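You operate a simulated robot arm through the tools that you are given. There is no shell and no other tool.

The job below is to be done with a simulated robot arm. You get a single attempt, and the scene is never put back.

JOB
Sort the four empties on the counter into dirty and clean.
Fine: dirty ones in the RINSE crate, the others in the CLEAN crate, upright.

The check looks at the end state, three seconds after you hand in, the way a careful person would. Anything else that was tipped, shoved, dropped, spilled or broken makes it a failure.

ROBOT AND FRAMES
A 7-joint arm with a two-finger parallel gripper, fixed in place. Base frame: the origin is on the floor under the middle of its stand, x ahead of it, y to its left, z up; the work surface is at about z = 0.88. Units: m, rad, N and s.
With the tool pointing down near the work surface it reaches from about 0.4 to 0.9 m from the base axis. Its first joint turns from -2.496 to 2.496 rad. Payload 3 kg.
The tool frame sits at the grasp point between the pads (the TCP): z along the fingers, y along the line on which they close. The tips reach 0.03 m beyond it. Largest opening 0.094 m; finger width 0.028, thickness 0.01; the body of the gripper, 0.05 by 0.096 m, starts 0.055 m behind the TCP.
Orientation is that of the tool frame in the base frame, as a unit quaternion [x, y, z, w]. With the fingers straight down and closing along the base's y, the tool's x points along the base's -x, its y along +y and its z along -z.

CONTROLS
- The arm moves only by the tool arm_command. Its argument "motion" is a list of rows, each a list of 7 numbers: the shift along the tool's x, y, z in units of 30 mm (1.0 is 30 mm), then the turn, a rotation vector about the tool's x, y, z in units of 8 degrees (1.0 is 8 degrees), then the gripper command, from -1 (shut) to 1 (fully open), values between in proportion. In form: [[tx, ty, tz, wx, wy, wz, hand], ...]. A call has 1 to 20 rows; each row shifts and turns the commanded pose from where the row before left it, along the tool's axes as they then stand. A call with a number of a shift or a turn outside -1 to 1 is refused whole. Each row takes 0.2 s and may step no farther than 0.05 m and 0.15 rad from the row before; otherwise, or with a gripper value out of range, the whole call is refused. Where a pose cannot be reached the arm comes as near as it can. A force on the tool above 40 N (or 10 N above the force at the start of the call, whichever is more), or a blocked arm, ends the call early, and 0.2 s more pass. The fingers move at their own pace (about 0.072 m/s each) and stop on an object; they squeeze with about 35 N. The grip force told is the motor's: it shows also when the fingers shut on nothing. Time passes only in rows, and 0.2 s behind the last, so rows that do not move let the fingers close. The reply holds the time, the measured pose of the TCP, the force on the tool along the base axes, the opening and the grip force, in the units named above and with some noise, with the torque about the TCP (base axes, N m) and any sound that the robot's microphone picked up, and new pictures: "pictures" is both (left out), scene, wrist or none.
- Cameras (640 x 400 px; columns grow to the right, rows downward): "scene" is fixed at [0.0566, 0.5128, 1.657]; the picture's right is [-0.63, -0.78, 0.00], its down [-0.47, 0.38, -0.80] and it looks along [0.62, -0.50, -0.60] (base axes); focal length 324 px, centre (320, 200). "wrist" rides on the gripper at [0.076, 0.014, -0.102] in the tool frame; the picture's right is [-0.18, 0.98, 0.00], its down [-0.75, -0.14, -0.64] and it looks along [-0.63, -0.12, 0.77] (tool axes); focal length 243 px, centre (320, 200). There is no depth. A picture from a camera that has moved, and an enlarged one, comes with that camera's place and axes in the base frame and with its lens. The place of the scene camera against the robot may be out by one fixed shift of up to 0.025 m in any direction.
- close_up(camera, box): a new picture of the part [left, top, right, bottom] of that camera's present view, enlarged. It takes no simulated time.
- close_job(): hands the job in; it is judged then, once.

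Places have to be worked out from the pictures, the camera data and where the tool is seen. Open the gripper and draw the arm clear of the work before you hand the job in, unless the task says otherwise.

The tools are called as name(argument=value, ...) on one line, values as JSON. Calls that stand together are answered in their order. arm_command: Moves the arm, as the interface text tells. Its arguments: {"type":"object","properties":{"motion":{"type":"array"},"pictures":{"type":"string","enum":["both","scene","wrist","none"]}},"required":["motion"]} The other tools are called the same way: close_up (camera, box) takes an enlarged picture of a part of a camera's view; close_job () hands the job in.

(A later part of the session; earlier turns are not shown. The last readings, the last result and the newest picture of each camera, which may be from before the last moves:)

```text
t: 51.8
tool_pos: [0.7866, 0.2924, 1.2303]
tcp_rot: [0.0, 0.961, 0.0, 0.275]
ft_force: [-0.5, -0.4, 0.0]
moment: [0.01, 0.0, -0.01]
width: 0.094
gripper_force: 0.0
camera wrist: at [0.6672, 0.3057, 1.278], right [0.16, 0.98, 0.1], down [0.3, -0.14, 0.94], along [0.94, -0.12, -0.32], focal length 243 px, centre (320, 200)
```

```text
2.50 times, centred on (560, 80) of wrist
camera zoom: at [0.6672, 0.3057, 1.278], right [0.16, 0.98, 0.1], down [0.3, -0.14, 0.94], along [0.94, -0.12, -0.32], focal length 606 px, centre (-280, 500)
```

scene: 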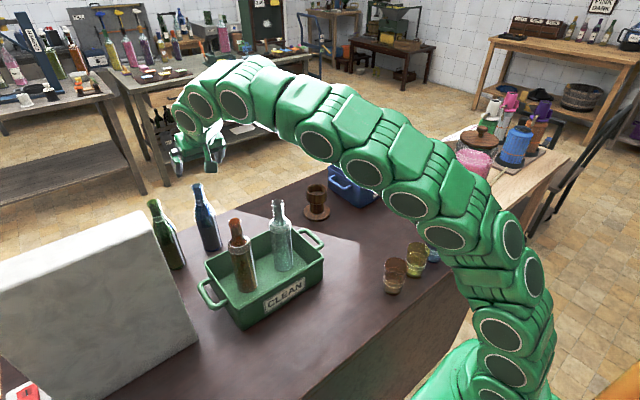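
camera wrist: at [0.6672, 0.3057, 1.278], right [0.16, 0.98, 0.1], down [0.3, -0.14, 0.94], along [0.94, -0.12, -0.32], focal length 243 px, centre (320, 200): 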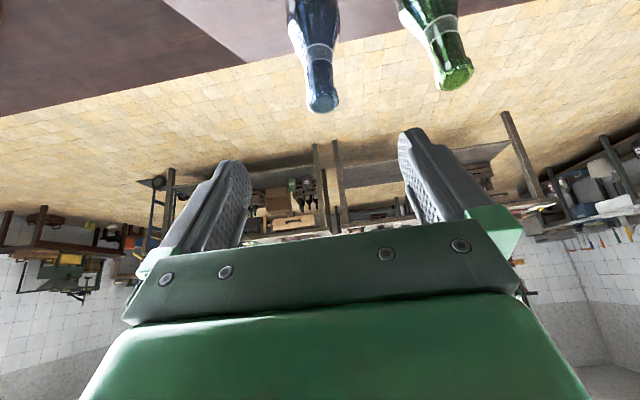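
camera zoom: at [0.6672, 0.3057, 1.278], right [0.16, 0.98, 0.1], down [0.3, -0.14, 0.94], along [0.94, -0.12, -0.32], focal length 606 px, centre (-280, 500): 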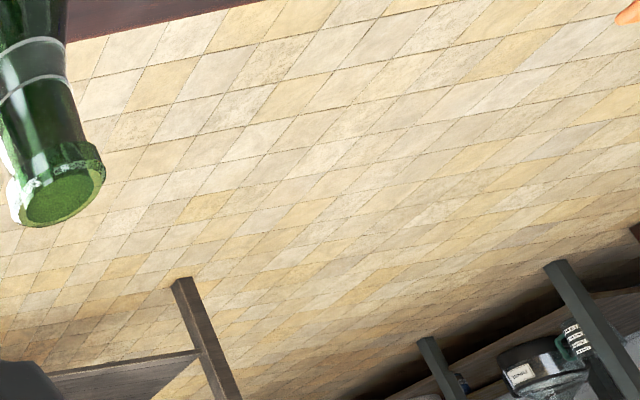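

The blue bottle's mouth is at about (0.857, 0.294, 1.12) and the green's at about (0.858, 0.414, 1.12). I'll move over blue, descend and grip.

arm_command(motion=[[-0.995, 0.035, 0.62, 0, 0, 0, 1], [-0.995, 0.035, 0.62, 0, 0, 0, 1], [0.53, 0, 0.848, 0, 0, 0, 1], [0.53, 0, 0.848, 0, 0, 0, 1], [0.53, 0, 0.848, 0, 0, 0, 1], [0, 0, 0, 0, 0, 0, 1]], pictures="wrist")

```text
t: 53.2
tool_pos: [0.8563, 0.2932, 1.1404]
tcp_rot: [0.001, 0.961, 0.0, 0.276]
ft_force: [-0.3, 0.5, 0.1]
moment: [0.01, -0.04, 0.03]
width: 0.0939
gripper_force: 0.1
camera wrist: at [0.7374, 0.3079, 1.1869], right [0.16, 0.98, 0.1], down [0.3, -0.14, 0.94], along [0.94, -0.12, -0.32], focal length 243 px, centre (320, 200)
```

wrist: 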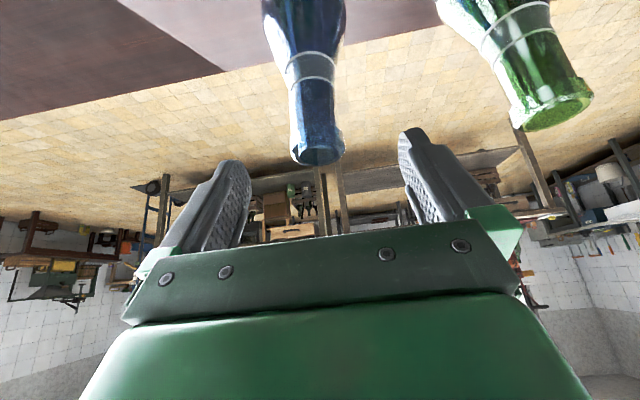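

The blue mouth is centred at (318,155), as predicted. I'll descend 4.5 cm, close, lift and look at the bottle.

arm_command(motion=[[0.53, 0, 0.848, 0, 0, 0, 1], [0.265, 0, 0.424, 0, 0, 0, 1], [0, 0, 0, 0, 0, 0, 1], [0, 0, 0, 0, 0, 0, -1], [0, 0, 0, 0, 0, 0, -1], [0, 0, 0, 0, 0, 0, -1], [0, 0, 0, 0, 0, 0, -1], [0, 0, 0, 0, 0, 0, -1]], pictures="wrist")

arm_command(motion=[[-0.265, 0, -0.424, 0, 0, 0, -1], [-0.53, 0, -0.848, 0, 0, 0, -1], [-0.53, 0, -0.848, 0, 0, 0, -1], [-0.53, 0, -0.848, 0, 0, 0, -1], [-0.53, 0, -0.848, 0, 0, 0, -1], [-0.53, 0, -0.848, 0, 0, 0, -1], [0, 0, 0, 0, 0, 0, -1]], pictures="both")

close_up(camera="scene", box=[175, 130, 235, 230])

```text
t: 55.0
tool_pos: [0.8567, 0.294, 1.0957]
tcp_rot: [0.0, 0.961, 0.0, 0.276]
ft_force: [0.1, -0.2, 1.7]
moment: [0.0, 0.02, -0.03]
width: 0.0345
gripper_force: 34.9
camera wrist: at [0.738, 0.3081, 1.1429], right [0.16, 0.98, 0.1], down [0.3, -0.14, 0.94], along [0.94, -0.12, -0.32], focal length 243 px, centre (320, 200)
```

wrist: 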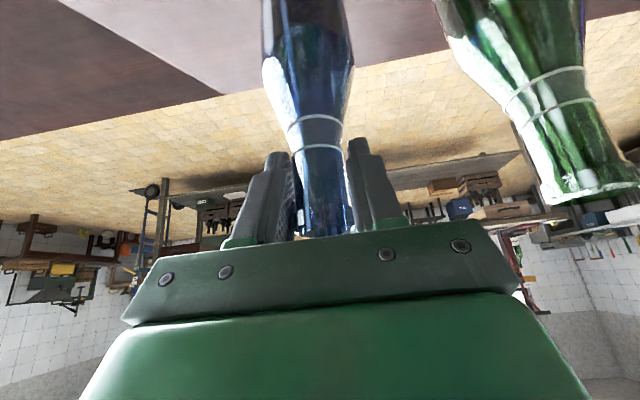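

```text
t: 56.6
tool_pos: [0.8567, 0.2935, 1.2597]
tcp_rot: [0.001, 0.962, -0.002, 0.275]
ft_force: [0.1, -0.8, -2.5]
moment: [0.0, 0.0, 0.02]
width: 0.0343
gripper_force: 34.9
camera wrist: at [0.7377, 0.3081, 1.3066], right [0.16, 0.98, 0.1], down [0.3, -0.14, 0.94], along [0.94, -0.12, -0.32], focal length 243 px, centre (320, 200)
```

scene: 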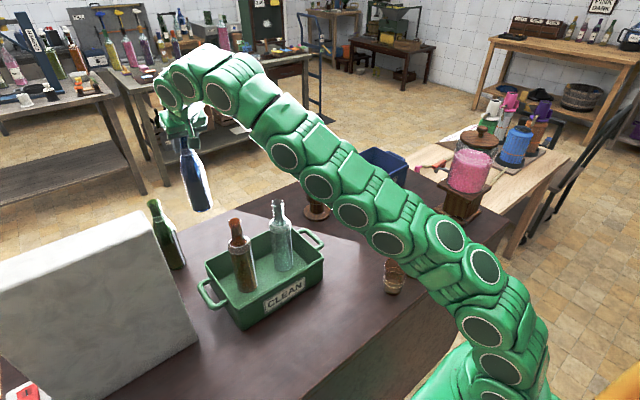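
wrist: 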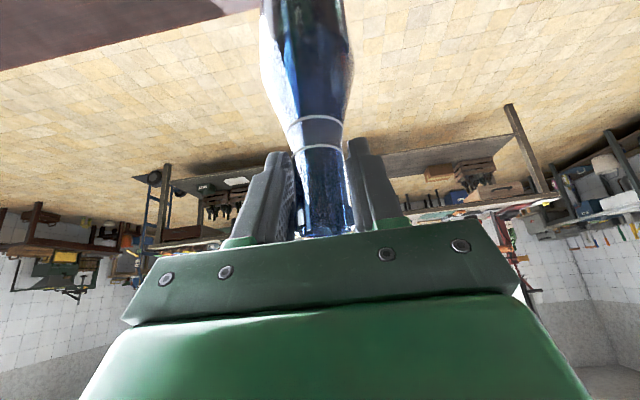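

```text
4.00 times, centred on (205, 180) of scene
camera zoom: at [0.0566, 0.5128, 1.657], right [-0.63, -0.78, 0.0], down [-0.47, 0.38, -0.8], along [0.62, -0.5, -0.6], focal length 1297 px, centre (780, 280)
```

zoom: 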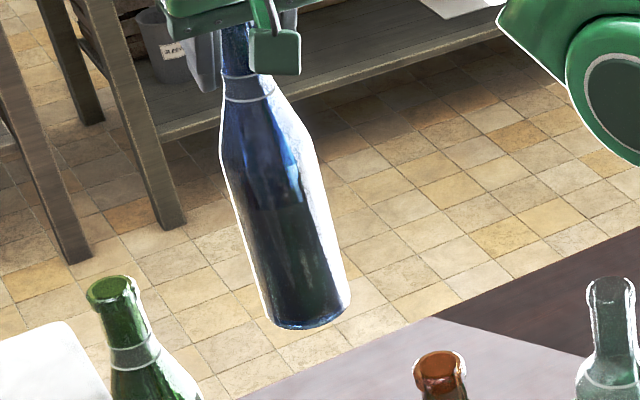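

Blue weighs about the same, but its lower half looks much darker. I'll carry it along the back row and then to the same inspection pose, avoiding the crate bottles.

arm_command(motion=[[-0.184, -0.994, -0.294, 0, 0, 0, -1], [-0.184, -0.994, -0.294, 0, 0, 0, -1], [-0.184, -0.994, -0.294, 0, 0, 0, -1], [-0.184, -0.994, -0.294, 0, 0, 0, -1], [-0.184, -0.994, -0.294, 0, 0, 0, -1], [-0.184, -0.994, -0.294, 0, 0, 0, -1], [-0.184, -0.994, -0.294, 0, 0, 0, -1], [-0.184, -0.994, -0.294, 0, 0, 0, -1], [0.774, 0, -0.484, 0, 0, 0, -1], [0.774, 0, -0.484, 0, 0, 0, -1], [0.774, 0, -0.484, 0, 0, 0, -1], [0.774, 0, -0.484, 0, 0, 0, -1], [0.774, 0, -0.484, 0, 0, 0, -1], [0.774, 0, -0.484, 0, 0, 0, -1], [0.774, 0, -0.484, 0, 0, 0, -1], [0.774, 0, -0.484, 0, 0, 0, -1]], pictures="scene")

close_up(camera="scene", box=[290, 110, 340, 210])

close_up(camera="scene", box=[295, 160, 333, 200])

```text
t: 60.0
tool_pos: [0.6374, 0.0558, 1.344]
tcp_rot: [0.0, 0.961, 0.0, 0.277]
ft_force: [-0.4, -0.1, -3.9]
moment: [-0.01, 0.02, 0.03]
width: 0.0345
gripper_force: 35.4
```

scene: 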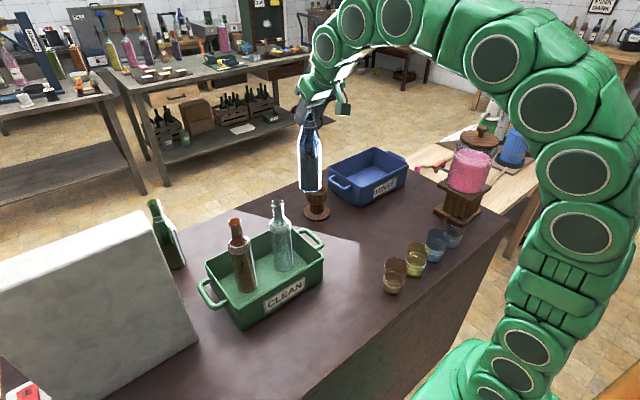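

```text
4.00 times, centred on (315, 160) of scene
camera zoom: at [0.0566, 0.5128, 1.657], right [-0.63, -0.78, 0.0], down [-0.47, 0.38, -0.8], along [0.62, -0.5, -0.6], focal length 1297 px, centre (340, 360)
```

zoom: 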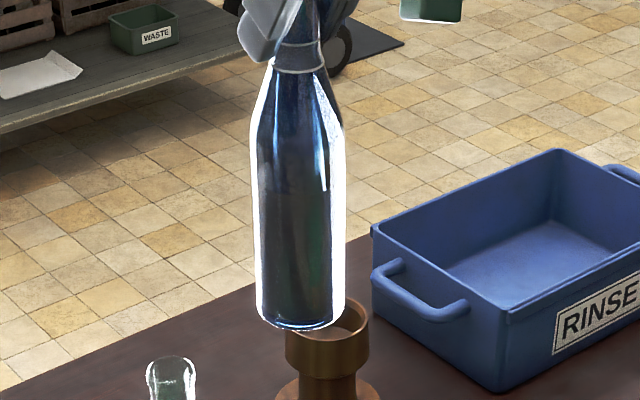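

```text
10.00 times, centred on (314, 180) of scene
camera zoom: at [0.0566, 0.5128, 1.657], right [-0.63, -0.78, 0.0], down [-0.47, 0.38, -0.8], along [0.62, -0.5, -0.6], focal length 3242 px, centre (380, 400)
```

zoom: 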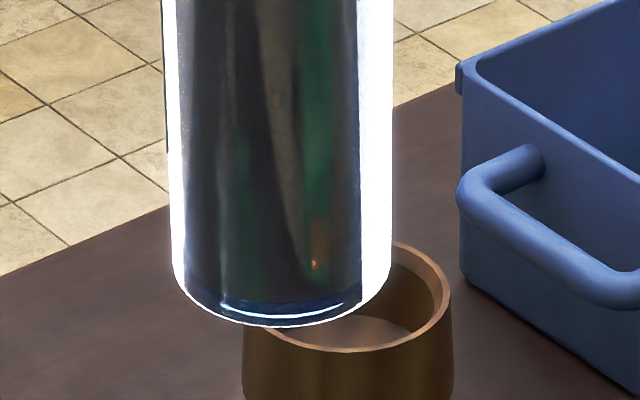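

Blue's lower body is lined with an opaque brown-grey coating up to a distinct level, and neither the base nor the background shows through, unlike clear and orange. I'll turn it to confirm that it isn't only the label back.

arm_command(motion=[[0, 0, 0, -0.53, 0, -0.848, -1], [0, 0, 0, -0.53, 0, -0.848, -1], [0, 0, 0, -0.53, 0, -0.848, -1], [0, 0, 0, -0.53, 0, -0.848, -1], [0, 0, 0, -0.53, 0, -0.848, -1], [0, 0, 0, -0.53, 0, -0.848, -1]], pictures="none")

close_up(camera="scene", box=[290, 110, 340, 210])

close_up(camera="scene", box=[295, 130, 333, 170])

arm_command(motion=[[0, 0, 0, -0.53, 0, -0.848, -1], [0, 0, 0, -0.53, 0, -0.848, -1], [0, 0, 0, -0.53, 0, -0.848, -1], [0, 0, 0, -0.53, 0, -0.848, -1], [0, 0, 0, -0.53, 0, -0.848, -1]], pictures="none")

close_up(camera="scene", box=[290, 110, 340, 210])

close_up(camera="scene", box=[295, 160, 333, 200])

```text
t: 61.4
tool_pos: [0.6375, 0.0561, 1.3433]
tcp_rot: [-0.392, 0.878, 0.112, 0.252]
ft_force: [0.0, 0.6, -2.1]
moment: [-0.02, -0.02, -0.01]
width: 0.0346
gripper_force: 35.1
```

```text
4.00 times, centred on (315, 160) of scene
camera zoom: at [0.0566, 0.5128, 1.657], right [-0.63, -0.78, 0.0], down [-0.47, 0.38, -0.8], along [0.62, -0.5, -0.6], focal length 1297 px, centre (340, 360)
```

zoom: 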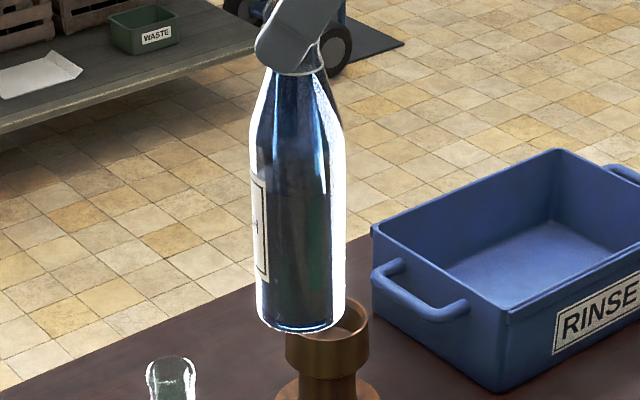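

```text
10.00 times, centred on (314, 150) of scene
camera zoom: at [0.0566, 0.5128, 1.657], right [-0.63, -0.78, 0.0], down [-0.47, 0.38, -0.8], along [0.62, -0.5, -0.6], focal length 3242 px, centre (380, 700)
```

zoom: 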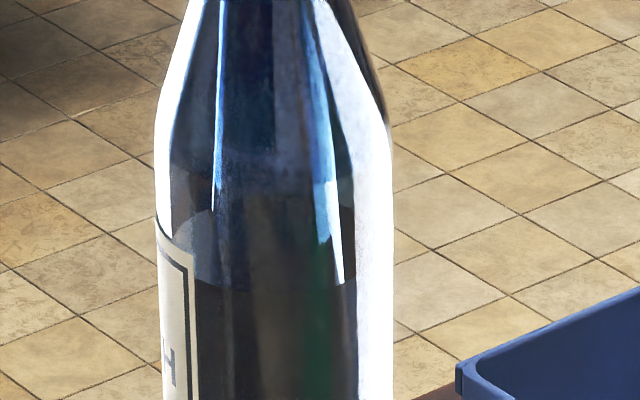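

```text
t: 62.6
tool_pos: [0.638, 0.0556, 1.3429]
tcp_rot: [-0.668, 0.691, 0.192, 0.199]
ft_force: [-0.7, 1.6, -2.6]
moment: [-0.04, 0.01, 0.01]
width: 0.0344
gripper_force: 35.4
```

```text
4.00 times, centred on (315, 160) of scene
camera zoom: at [0.0566, 0.5128, 1.657], right [-0.63, -0.78, 0.0], down [-0.47, 0.38, -0.8], along [0.62, -0.5, -0.6], focal length 1297 px, centre (340, 360)
```

zoom: 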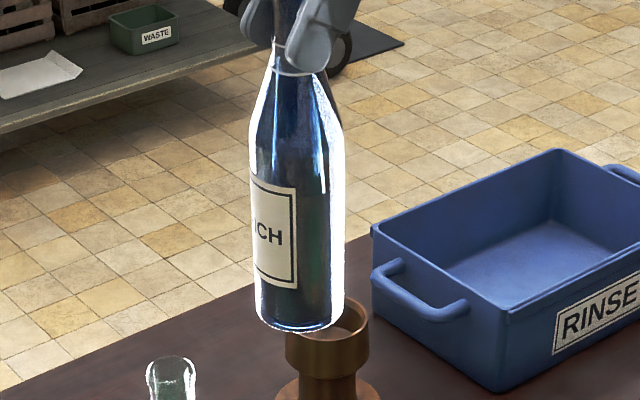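

```text
10.00 times, centred on (314, 180) of scene
camera zoom: at [0.0566, 0.5128, 1.657], right [-0.63, -0.78, 0.0], down [-0.47, 0.38, -0.8], along [0.62, -0.5, -0.6], focal length 3242 px, centre (380, 400)
```

zoom: 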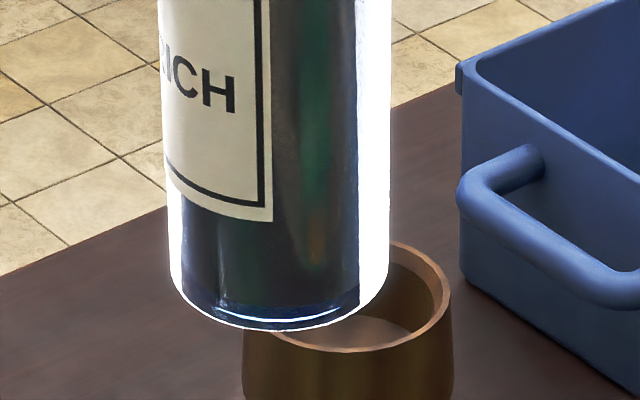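

Confirmed: the label (…"RICH") is separate, and the opaque coating lines the whole lower body up to an even line all round. Blue is dirty and goes to RINSE. I'll turn back to the original heading and look at the RINSE crate with the wrist camera.

arm_command(motion=[[0, 0, 0, 0.53, 0, 0.848, -1], [0, 0, 0, 0.53, 0, 0.848, -1], [0, 0, 0, 0.53, 0, 0.848, -1], [0, 0, 0, 0.53, 0, 0.848, -1], [0, 0, 0, 0.53, 0, 0.848, -1], [0, 0, 0, 0.53, 0, 0.848, -1], [0, 0, 0, 0.53, 0, 0.848, -1], [0, 0, 0, 0.53, 0, 0.848, -1], [0, 0, 0, 0.53, 0, 0.848, -1], [0, 0, 0, 0.53, 0, 0.848, -1], [0, 0, 0, 0.53, 0, 0.848, -1], [0, -0.98, -0.1, 0, 0, 0, -1], [0, -0.98, -0.1, 0, 0, 0, -1], [0, -0.98, -0.1, 0, 0, 0, -1], [0, -0.98, -0.1, 0, 0, 0, -1], [0, 0, 0, 0, 0, 0, -1]], pictures="both")

close_up(camera="wrist", box=[0, 0, 260, 150])

close_up(camera="scene", box=[310, 130, 430, 230])

```text
t: 66.0
tool_pos: [0.6301, -0.0609, 1.3533]
tcp_rot: [0.0, 0.961, 0.0, 0.276]
ft_force: [0.8, 0.3, -3.1]
moment: [0.0, 0.01, -0.01]
width: 0.0345
gripper_force: 34.4
camera wrist: at [0.5118, -0.0479, 1.4006], right [0.16, 0.98, 0.1], down [0.3, -0.14, 0.94], along [0.94, -0.12, -0.32], focal length 243 px, centre (320, 200)
```

scene: 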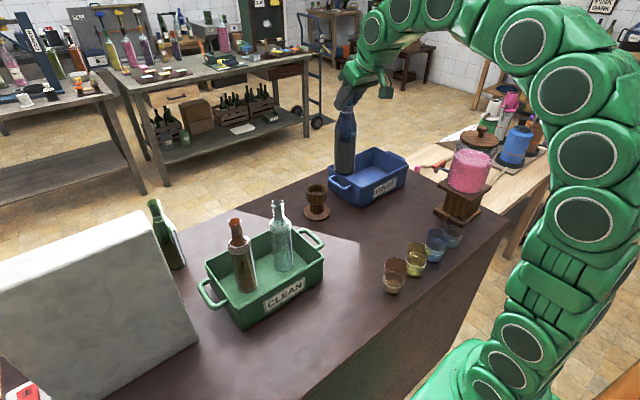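
wrist: 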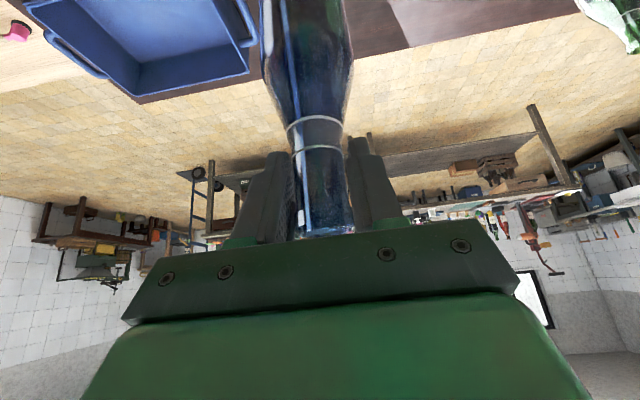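

```text
2.46 times, centred on (130, 75) of wrist
camera zoom: at [0.5118, -0.0479, 1.4006], right [0.16, 0.98, 0.1], down [0.3, -0.14, 0.94], along [0.94, -0.12, -0.32], focal length 597 px, centre (788, 508)
```

zoom: 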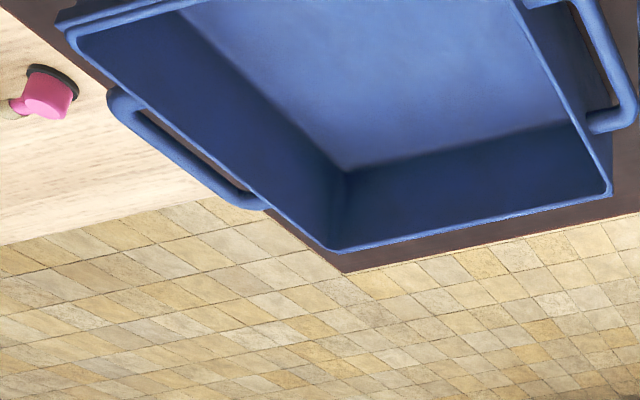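

```text
4.00 times, centred on (370, 180) of scene
camera zoom: at [0.0566, 0.5128, 1.657], right [-0.63, -0.78, 0.0], down [-0.47, 0.38, -0.8], along [0.62, -0.5, -0.6], focal length 1297 px, centre (120, 280)
```

zoom: 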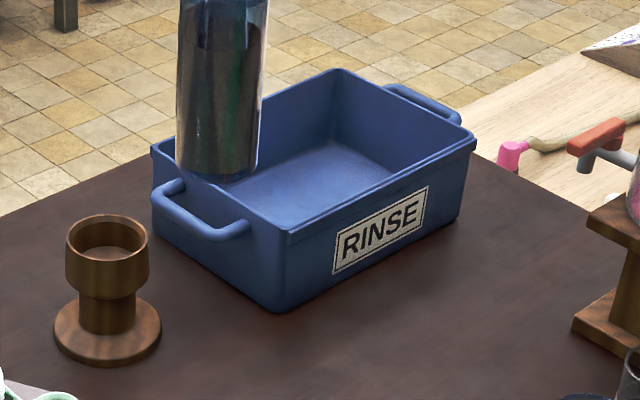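

The wrist view puts the RINSE rim at x≈0.695–0.88, y≈-0.475…-0.215. I'll carry blue to (0.785, -0.285), staying high, and stop with its base just above the rim.

arm_command(motion=[[-0.487, -0.83, 0.304, 0, 0, 0, -1], [-0.487, -0.83, 0.304, 0, 0, 0, -1], [-0.487, -0.83, 0.304, 0, 0, 0, -1], [-0.487, -0.83, 0.304, 0, 0, 0, -1], [-0.487, -0.83, 0.304, 0, 0, 0, -1], [-0.487, -0.83, 0.304, 0, 0, 0, -1], [-0.487, -0.83, 0.304, 0, 0, 0, -1], [-0.487, -0.83, 0.304, 0, 0, 0, -1], [-0.487, -0.83, 0.304, 0, 0, 0, -1], [0.53, 0, 0.848, 0, 0, 0, -1], [0.53, 0, 0.848, 0, 0, 0, -1], [0.53, 0, 0.848, 0, 0, 0, -1], [0.408, 0, 0.653, 0, 0, 0, -1], [0, 0, 0, 0, 0, 0, -1]], pictures="both")

close_up(camera="scene", box=[310, 110, 430, 230])

close_up(camera="wrist", box=[160, 0, 480, 160])

```text
t: 69.0
tool_pos: [0.7858, -0.2854, 1.2411]
tcp_rot: [0.0, 0.961, -0.001, 0.276]
ft_force: [-0.9, 0.5, -2.6]
moment: [0.0, 0.01, -0.03]
width: 0.0345
gripper_force: 34.4
camera wrist: at [0.6671, -0.2721, 1.2878], right [0.16, 0.98, 0.1], down [0.3, -0.14, 0.94], along [0.94, -0.12, -0.32], focal length 243 px, centre (320, 200)
```

scene: 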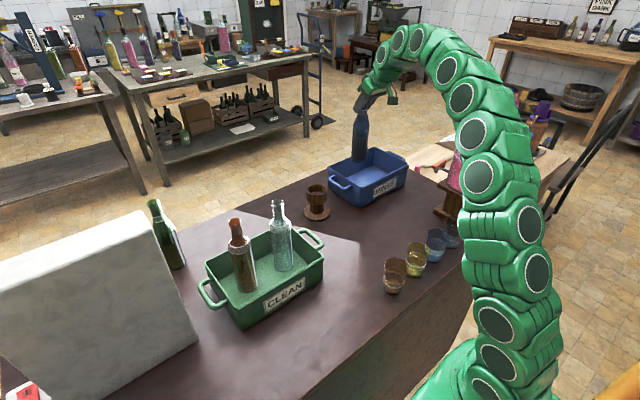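
wrist: 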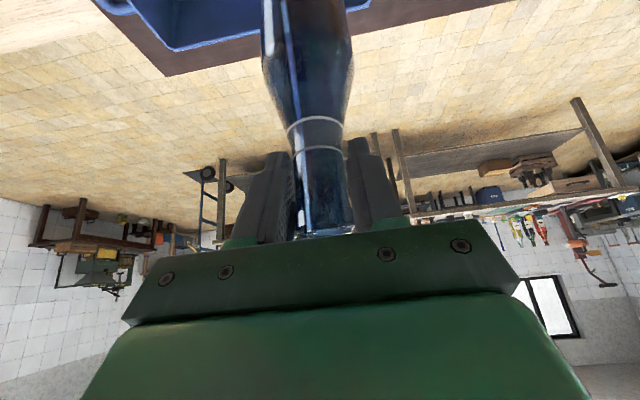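

```text
3.33 times, centred on (370, 170) of scene
camera zoom: at [0.0566, 0.5128, 1.657], right [-0.63, -0.78, 0.0], down [-0.47, 0.38, -0.8], along [0.62, -0.5, -0.6], focal length 1081 px, centre (153, 300)
```

zoom: 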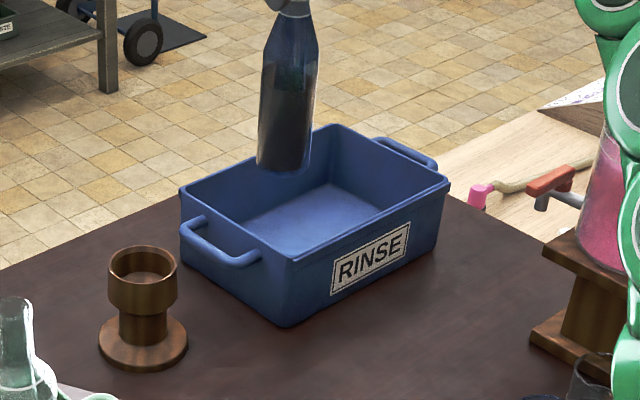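

```text
2.00 times, centred on (320, 80) of wrist
camera zoom: at [0.6671, -0.2721, 1.2878], right [0.16, 0.98, 0.1], down [0.3, -0.14, 0.94], along [0.94, -0.12, -0.32], focal length 485 px, centre (320, 440)
```

zoom: 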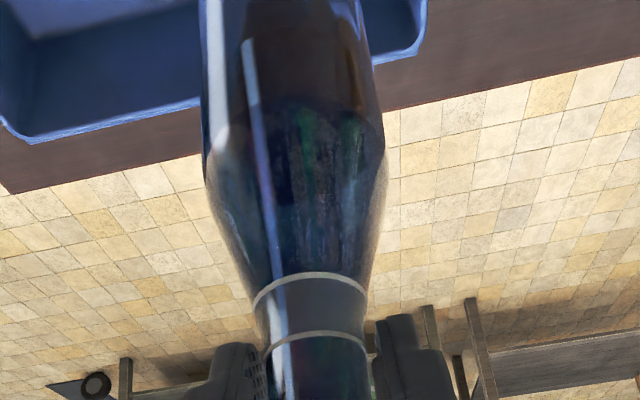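

The base is above the RINSE interior with good margins, and against the bright floor the dark coating is clearly visible. I'll lower it to just above the crate floor.

arm_command(motion=[[0.53, 0, 0.848, 0, 0, 0, -1], [0.53, 0, 0.848, 0, 0, 0, -1], [0.53, 0, 0.848, 0, 0, 0, -1], [0.53, 0, 0.848, 0, 0, 0, -1], [0.1, 0, 0.16, 0, 0, 0, -1], [0, 0, 0, 0, 0, 0, -1]], pictures="scene")

close_up(camera="scene", box=[310, 110, 430, 230])

```text
t: 70.4
tool_pos: [0.7856, -0.2853, 1.1157]
tcp_rot: [0.0, 0.961, -0.001, 0.276]
ft_force: [-0.3, 0.1, -3.2]
moment: [0.02, 0.04, -0.01]
width: 0.0345
gripper_force: 34.8
```

scene: 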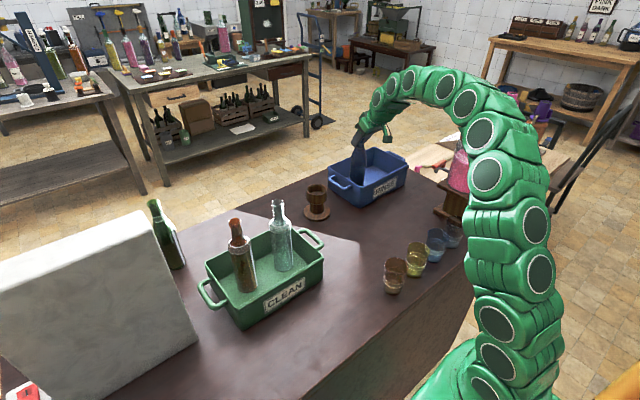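

```text
3.33 times, centred on (370, 170) of scene
camera zoom: at [0.0566, 0.5128, 1.657], right [-0.63, -0.78, 0.0], down [-0.47, 0.38, -0.8], along [0.62, -0.5, -0.6], focal length 1081 px, centre (153, 300)
```

zoom: 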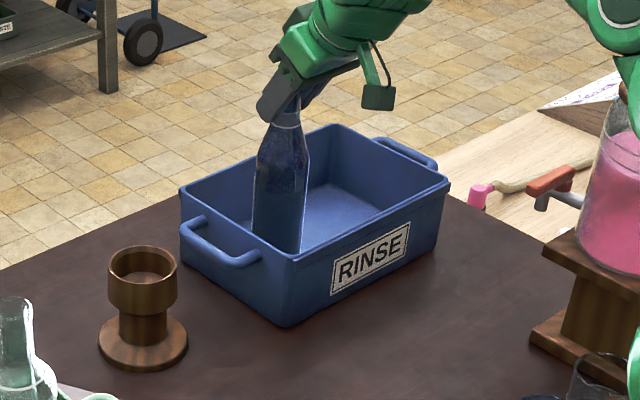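

It's still holding just above the floor. The lower body looks bluer against the blue crate, so before releasing I'll zoom in to be sure about the coating.

close_up(camera="scene", box=[345, 140, 385, 190])

close_up(camera="scene", box=[225, 210, 260, 300])

close_up(camera="scene", box=[265, 195, 300, 280])

close_up(camera="scene", box=[145, 195, 195, 275])

```text
8.00 times, centred on (365, 165) of scene
camera zoom: at [0.0566, 0.5128, 1.657], right [-0.63, -0.78, 0.0], down [-0.47, 0.38, -0.8], along [0.62, -0.5, -0.6], focal length 2594 px, centre (-40, 480)
```

zoom: 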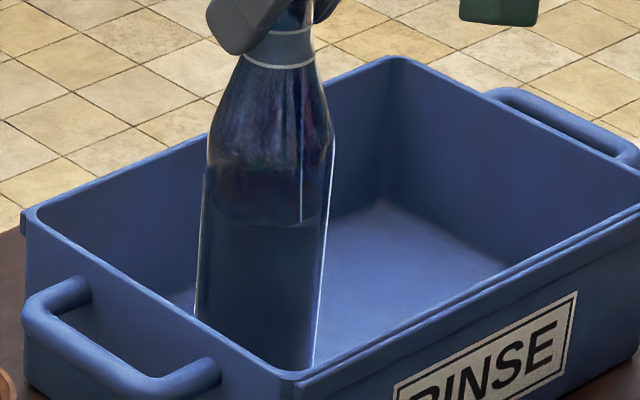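

```text
4.44 times, centred on (242, 255) of scene
camera zoom: at [0.0566, 0.5128, 1.657], right [-0.63, -0.78, 0.0], down [-0.47, 0.38, -0.8], along [0.62, -0.5, -0.6], focal length 1441 px, centre (664, -44)
```

zoom: 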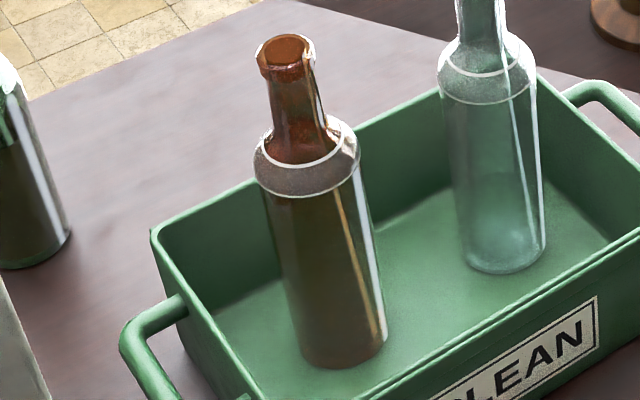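

```text
4.71 times, centred on (282, 238) of scene
camera zoom: at [0.0566, 0.5128, 1.657], right [-0.63, -0.78, 0.0], down [-0.47, 0.38, -0.8], along [0.62, -0.5, -0.6], focal length 1526 px, centre (496, 24)
```

zoom: 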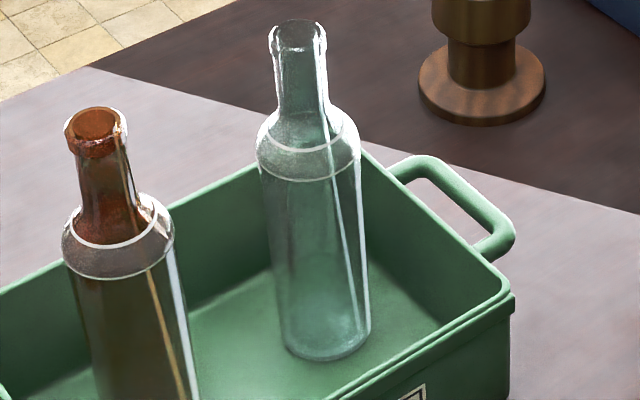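

```text
5.00 times, centred on (170, 235) of scene
camera zoom: at [0.0566, 0.5128, 1.657], right [-0.63, -0.78, 0.0], down [-0.47, 0.38, -0.8], along [0.62, -0.5, -0.6], focal length 1621 px, centre (1070, 25)
```

zoom: 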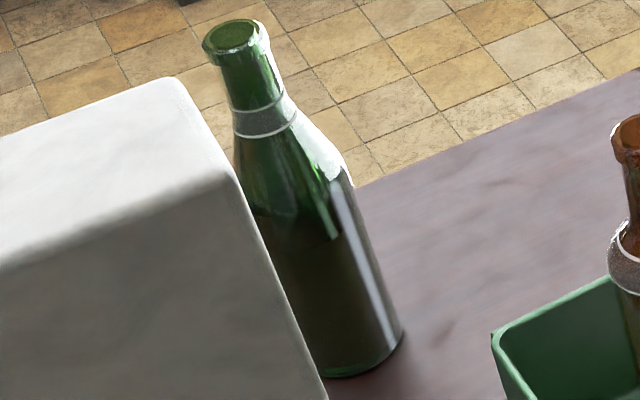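

The coating's top line sits about 0.115 m above the base in all three poses, and the base never shows through, so blue is dirty. I'll finish lowering it in RINSE.

arm_command(motion=[[0.053, 0, 0.085, 0, 0, 0, -1], [0.053, 0, 0.085, 0, 0, 0, -1], [0.036, 0, 0.0565, 0, 0, 0, -1], [0, 0, 0, 0, 0, 0, -1]], pictures="none")

arm_command(motion=[[0.036, 0, 0.0565, 0, 0, 0, -1], [0, 0, 0, 0, 0, 0, -1]], pictures="none")

```text
t: 71.4
tool_pos: [0.785, -0.2861, 1.1084]
tcp_rot: [0.001, 0.961, 0.0, 0.275]
ft_force: [-0.1, 0.1, -3.7]
moment: [-0.01, 0.03, 0.02]
width: 0.0345
gripper_force: 35.0
```

```text
t: 72.0
tool_pos: [0.7853, -0.2862, 1.1052]
tcp_rot: [0.0, 0.961, 0.0, 0.276]
ft_force: [-0.3, 0.0, -2.7]
moment: [-0.01, 0.03, 0.04]
width: 0.0346
gripper_force: 34.8
```

No contact yet at 1.105. I'll take one more 2 mm step.

arm_command(motion=[[0.03, 0, 0.047, 0, 0, 0, -1], [0, 0, 0, 0, 0, 0, -1]], pictures="none")

```text
t: 72.6
tool_pos: [0.7858, -0.2865, 1.1049]
tcp_rot: [-0.001, 0.961, 0.0, 0.275]
ft_force: [0.0, 0.7, 0.6]
moment: [0.0, 0.07, 0.02]
width: 0.0347
gripper_force: 35.1
```

The force went from -3 to +0.6 N, so the bottle is resting on the crate floor. I'll release and check.

arm_command(motion=[[0, 0, 0, 0, 0, 0, 0.3], [0, 0, 0, 0, 0, 0, 0.6], [0, 0, 0, 0, 0, 0, 0.8], [0, 0, 0, 0, 0, 0, 0.8]], pictures="both")

close_up(camera="scene", box=[310, 110, 430, 230])

```text
t: 73.6
tool_pos: [0.7855, -0.286, 1.1039]
tcp_rot: [0.0, 0.961, 0.0, 0.276]
ft_force: [-1.3, 0.0, 0.4]
moment: [0.0, 0.03, 0.02]
width: 0.0847
gripper_force: 0.0
camera wrist: at [0.6669, -0.272, 1.1505], right [0.16, 0.98, 0.1], down [0.3, -0.14, 0.94], along [0.94, -0.12, -0.32], focal length 243 px, centre (320, 200)
```

scene: 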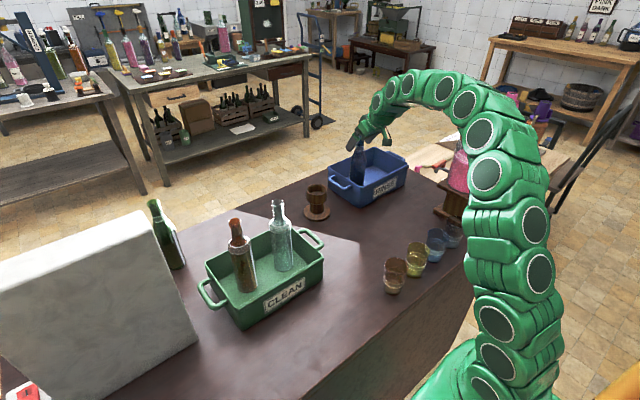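
wrist: 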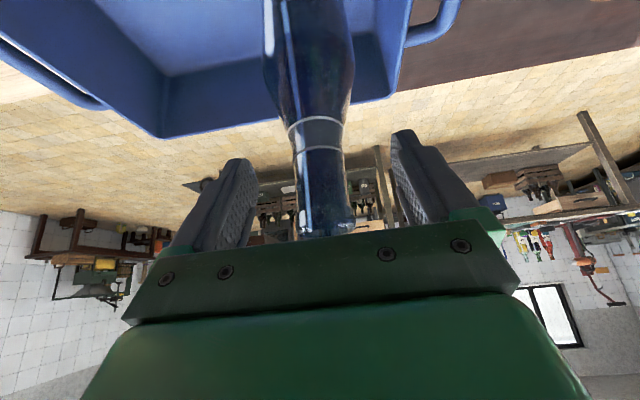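

```text
3.33 times, centred on (370, 170) of scene
camera zoom: at [0.0566, 0.5128, 1.657], right [-0.63, -0.78, 0.0], down [-0.47, 0.38, -0.8], along [0.62, -0.5, -0.6], focal length 1081 px, centre (153, 300)
```

zoom: 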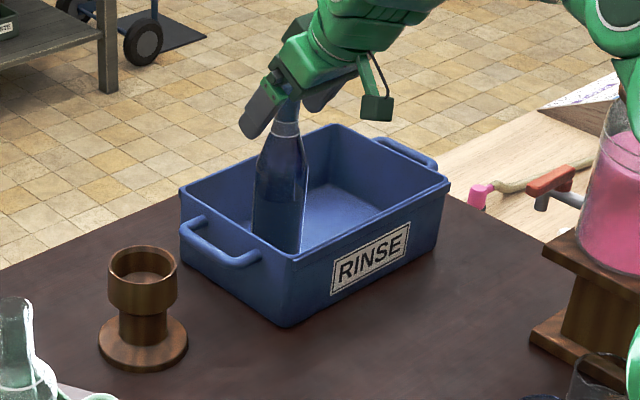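

Blue stands upright in RINSE. I'll withdraw up and swing back across at height toward the green bottle.

arm_command(motion=[[0, 0, -0.5, 0, 0, 0, 0.8], [0, 0, -1, 0, 0, 0, 0.8], [0, 0, -1, 0, 0, 0, 0.8], [0, 0, -1, 0, 0, 0, 0.8], [0, 0, -1, 0, 0, 0, 0.8], [0, 0, -0.5, 0, 0, 0, 0.8]], pictures="none")

arm_command(motion=[[-0.049, 0.993, -0.0785, 0, 0, 0, 1], [-0.049, 0.993, -0.0785, 0, 0, 0, 1], [-0.049, 0.993, -0.0785, 0, 0, 0, 1], [-0.049, 0.993, -0.0785, 0, 0, 0, 1], [-0.049, 0.993, -0.0785, 0, 0, 0, 1], [-0.049, 0.993, -0.0785, 0, 0, 0, 1], [-0.049, 0.993, -0.0785, 0, 0, 0, 1], [-0.049, 0.993, -0.0785, 0, 0, 0, 1], [-0.049, 0.993, -0.0785, 0, 0, 0, 1], [-0.049, 0.993, -0.0785, 0, 0, 0, 1], [-0.049, 0.993, -0.0785, 0, 0, 0, 1], [-0.049, 0.993, -0.0785, 0, 0, 0, 1], [-0.049, 0.993, -0.0785, 0, 0, 0, 1], [-0.049, 0.993, -0.0785, 0, 0, 0, 1], [-0.049, 0.993, -0.0785, 0, 0, 0, 1], [-0.049, 0.993, -0.0785, 0, 0, 0, 1], [-0.049, 0.993, -0.0785, 0, 0, 0, 1], [-0.049, 0.993, -0.0785, 0, 0, 0, 1]], pictures="both")

close_up(camera="scene", box=[310, 110, 430, 230])

close_up(camera="wrist", box=[380, 0, 640, 180])

```text
t: 75.0
tool_pos: [0.7057, -0.2858, 1.2304]
tcp_rot: [0.0, 0.961, 0.0, 0.275]
ft_force: [-0.1, 0.8, 0.3]
moment: [-0.01, 0.01, -0.02]
width: 0.0845
gripper_force: 0.2
```

```text
t: 78.8
tool_pos: [0.7051, 0.2511, 1.2806]
tcp_rot: [0.0, 0.961, 0.0, 0.276]
ft_force: [-0.3, -0.2, -0.1]
moment: [-0.01, 0.03, -0.01]
width: 0.0943
gripper_force: 0.0
camera wrist: at [0.5877, 0.2648, 1.3277], right [0.16, 0.98, 0.1], down [0.3, -0.14, 0.94], along [0.94, -0.12, -0.32], focal length 243 px, centre (320, 200)
```

scene: 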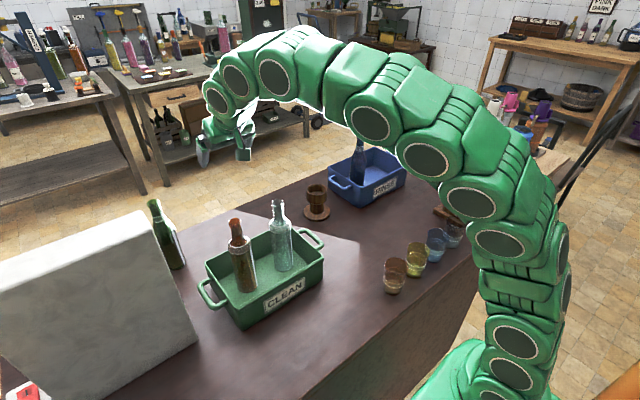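
wrist: 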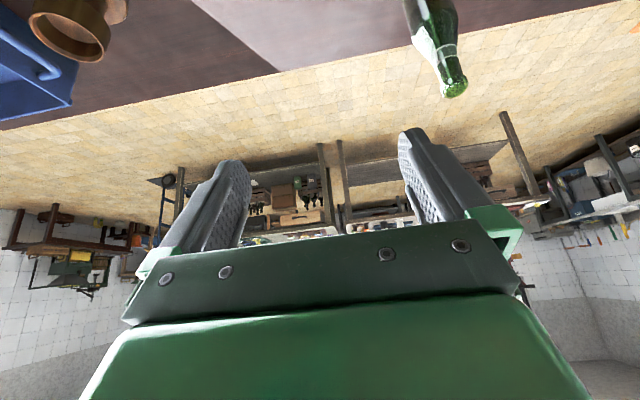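

```text
3.33 times, centred on (370, 170) of scene
camera zoom: at [0.0566, 0.5128, 1.657], right [-0.63, -0.78, 0.0], down [-0.47, 0.38, -0.8], along [0.62, -0.5, -0.6], focal length 1081 px, centre (153, 300)
```

zoom: 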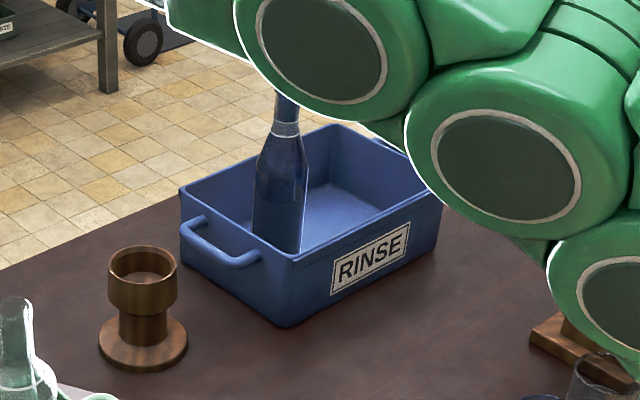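

```text
2.22 times, centred on (510, 90) of wrist
camera zoom: at [0.5877, 0.2648, 1.3277], right [0.16, 0.98, 0.1], down [0.3, -0.14, 0.94], along [0.94, -0.12, -0.32], focal length 539 px, centre (-102, 444)
```

zoom: 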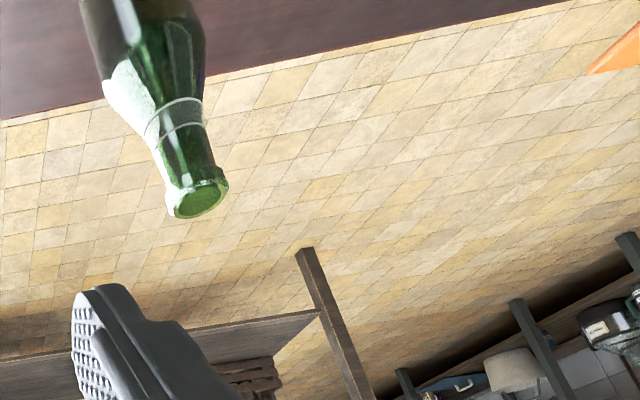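

I'll yaw the tool about 24° toward the green bottle so the gripper's back leans away from the white block, and advance most of the way at height.

arm_command(motion=[[0, 0, 0, -0.53, 0, -0.848, 1], [0, 0, 0, -0.53, 0, -0.848, 1], [0, 0, 0, -0.53, 0, -0.848, 1], [-0.655, 0.412, 0.6, 0, 0, 0, 1], [-0.655, 0.412, 0.6, 0, 0, 0, 1], [-0.655, 0.412, 0.6, 0, 0, 0, 1], [-0.655, 0.412, 0.6, 0, 0, 0, 1], [-0.655, 0.412, 0.6, 0, 0, 0, 1]], pictures="both")

close_up(camera="wrist", box=[220, 0, 420, 160])

close_up(camera="wrist", box=[430, 0, 640, 160])

```text
t: 80.6
tool_pos: [0.8018, 0.3617, 1.2585]
tcp_rot: [-0.2, 0.94, 0.058, 0.27]
ft_force: [1.1, 0.2, -0.3]
moment: [0.03, -0.03, -0.02]
width: 0.0941
gripper_force: 0.0
camera wrist: at [0.6876, 0.3258, 1.3049], right [-0.26, 0.96, 0.1], down [0.33, -0.01, 0.94], along [0.91, 0.28, -0.31], focal length 243 px, centre (320, 200)
```

scene: 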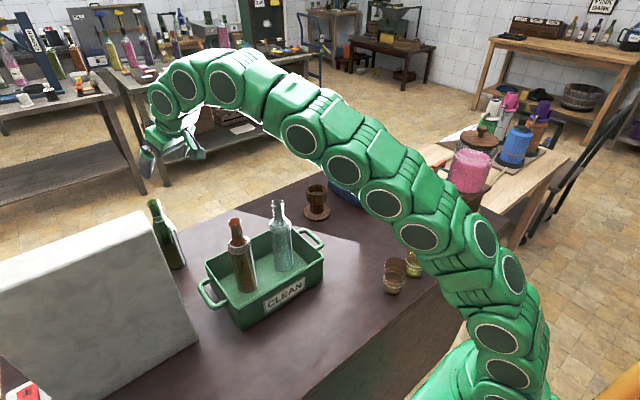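
wrist: 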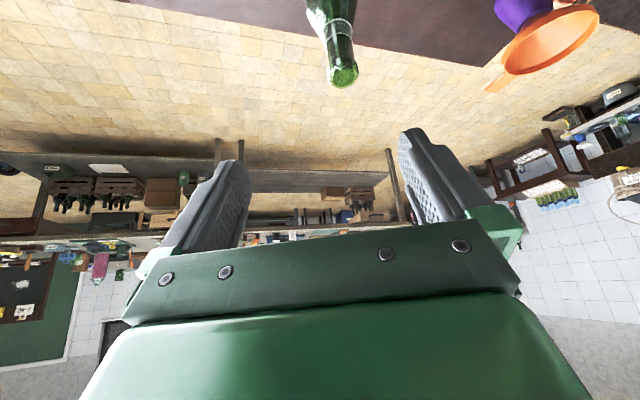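

```text
2.50 times, centred on (320, 80) of wrist
camera zoom: at [0.6876, 0.3258, 1.3049], right [-0.26, 0.96, 0.1], down [0.33, -0.01, 0.94], along [0.91, 0.28, -0.31], focal length 606 px, centre (320, 500)
```

zoom: 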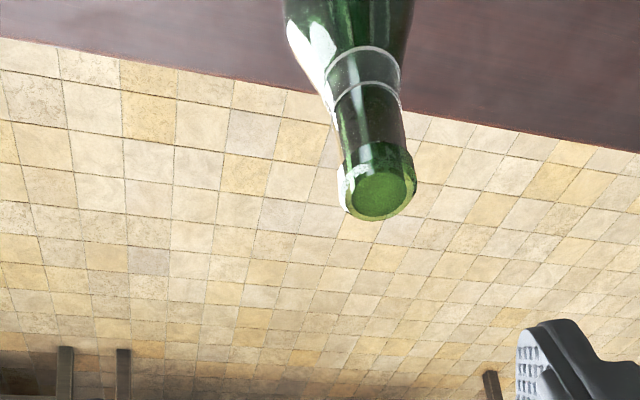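

```text
2.50 times, centred on (535, 80) of wrist
camera zoom: at [0.6876, 0.3258, 1.3049], right [-0.26, 0.96, 0.1], down [0.33, -0.01, 0.94], along [0.91, 0.28, -0.31], focal length 606 px, centre (-218, 500)
```

zoom: 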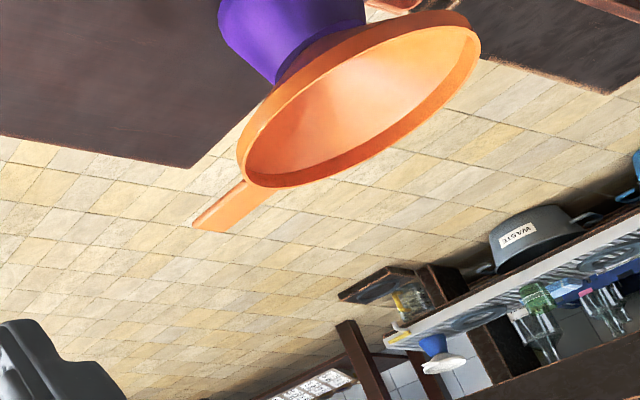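

The green mouth comes out at about (0.857, 0.413, 1.12). I'll centre over it and descend to just above grasp height for a check.

arm_command(motion=[[-0.672, 0.272, 0.42, 0, 0, 0, 1], [-0.672, 0.272, 0.42, 0, 0, 0, 1], [-0.672, 0.272, 0.42, 0, 0, 0, 1], [0.523, 0, 0.8375, 0, 0, 0, 1], [0.523, 0, 0.8375, 0, 0, 0, 1], [0.523, 0, 0.8375, 0, 0, 0, 1], [0.523, 0, 0.8375, 0, 0, 0, 1], [0, 0, 0, 0, 0, 0, 1]], pictures="both")

```text
t: 82.4
tool_pos: [0.8388, 0.4032, 1.1255]
tcp_rot: [-0.2, 0.94, 0.058, 0.269]
ft_force: [0.5, -0.2, -0.5]
moment: [0.03, 0.0, 0.01]
width: 0.0941
gripper_force: 0.0
out of reach, approached as far as the arm can: row 2, 3
camera wrist: at [0.7248, 0.3676, 1.1725], right [-0.26, 0.96, 0.1], down [0.33, -0.01, 0.94], along [0.91, 0.28, -0.32], focal length 243 px, centre (320, 200)
```

scene: 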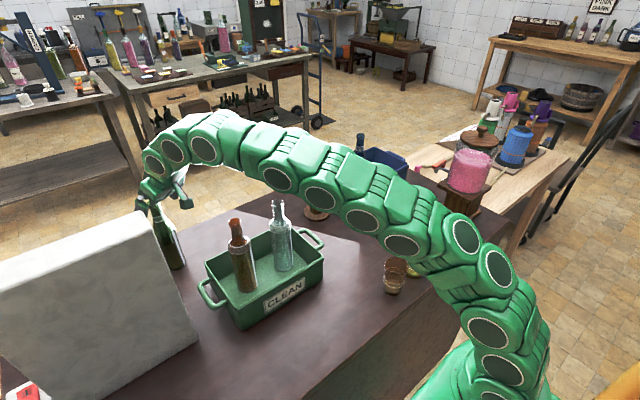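
wrist: 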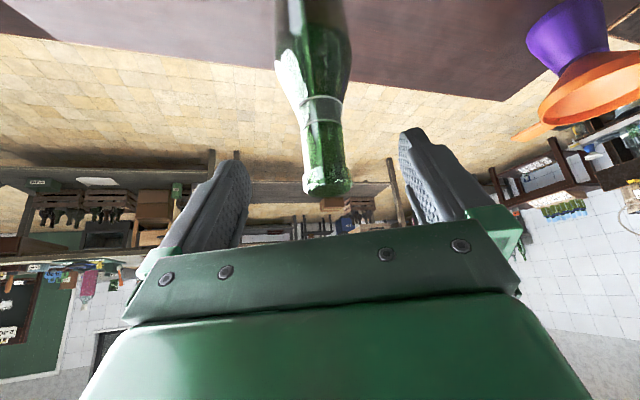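

The arm hit its reach limit at height, leaving the TCP 2 cm short of the neck with the fingers already straddling it. I'll try the last 2 cm forward combined with the descent.

arm_command(motion=[[0.265, 0.027, 0.424, 0, 0, 0, 1], [-0.29, 0.027, 0.182, 0, 0, 0, 1], [-0.29, 0.0, 0.182, 0, 0, 0, 1], [0, 0, 0, 0, 0, 0, 1]], pictures="both")

```text
t: 83.4
tool_pos: [0.8564, 0.4126, 1.111]
tcp_rot: [-0.2, 0.94, 0.057, 0.269]
ft_force: [-0.2, -0.8, -0.1]
moment: [0.0, -0.01, 0.01]
width: 0.0938
gripper_force: 0.0
camera wrist: at [0.7427, 0.3773, 1.1581], right [-0.26, 0.96, 0.1], down [0.33, -0.01, 0.94], along [0.91, 0.27, -0.32], focal length 243 px, centre (320, 200)
```

scene: 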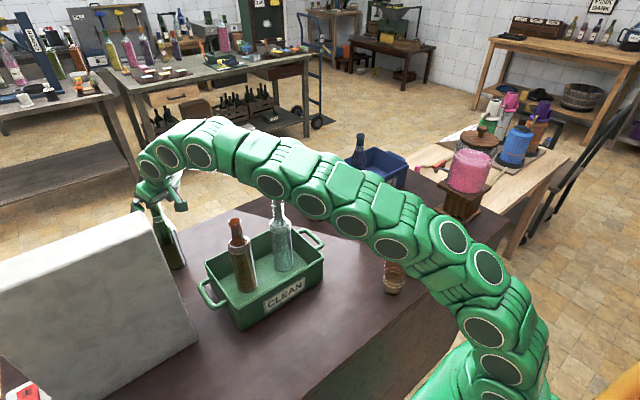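
wrist: 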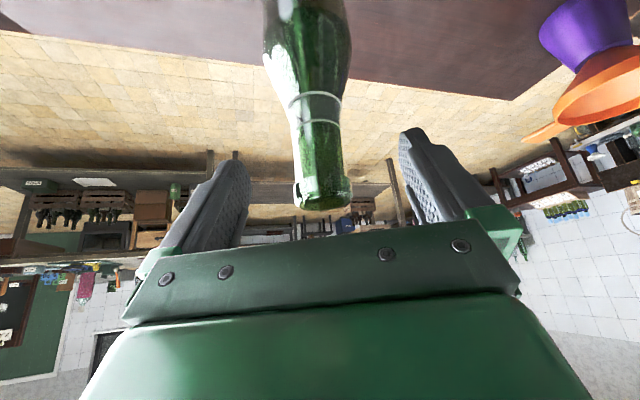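

Reach is fine here: the TCP is at (0.856, 0.413) and the neck is centred between the fingers. I'll descend the last 15 mm and close.

arm_command(motion=[[0.265, 0, 0.424, 0, 0, 0, 1], [0, 0, 0, 0, 0, 0, 1], [0, 0, 0, 0, 0, 0, -1], [0, 0, 0, 0, 0, 0, -1], [0, 0, 0, 0, 0, 0, -1], [0, 0, 0, 0, 0, 0, -1], [0, 0, 0, 0, 0, 0, -1]], pictures="both")

```text
t: 85.0
tool_pos: [0.8566, 0.4138, 1.0967]
tcp_rot: [-0.2, 0.94, 0.057, 0.269]
ft_force: [0.3, 0.4, 1.1]
moment: [-0.21, -0.06, 0.0]
width: 0.0347
gripper_force: 35.5
camera wrist: at [0.742, 0.3773, 1.1434], right [-0.26, 0.96, 0.1], down [0.33, -0.01, 0.94], along [0.91, 0.27, -0.32], focal length 243 px, centre (320, 200)
```

scene: 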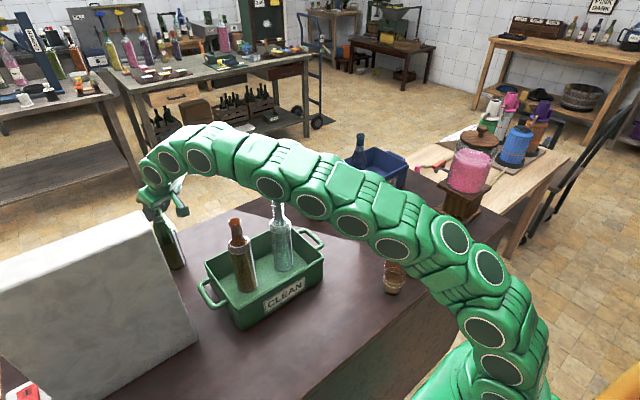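
wrist: 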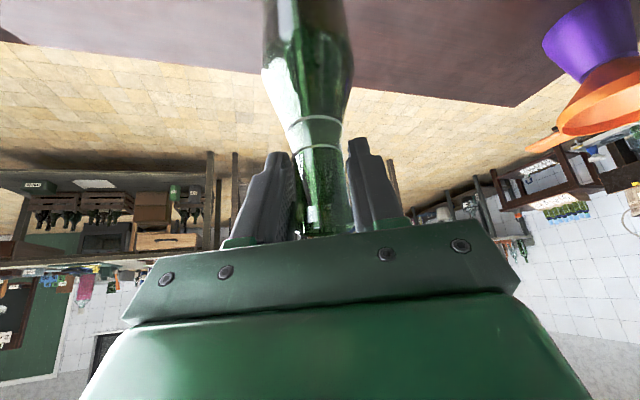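

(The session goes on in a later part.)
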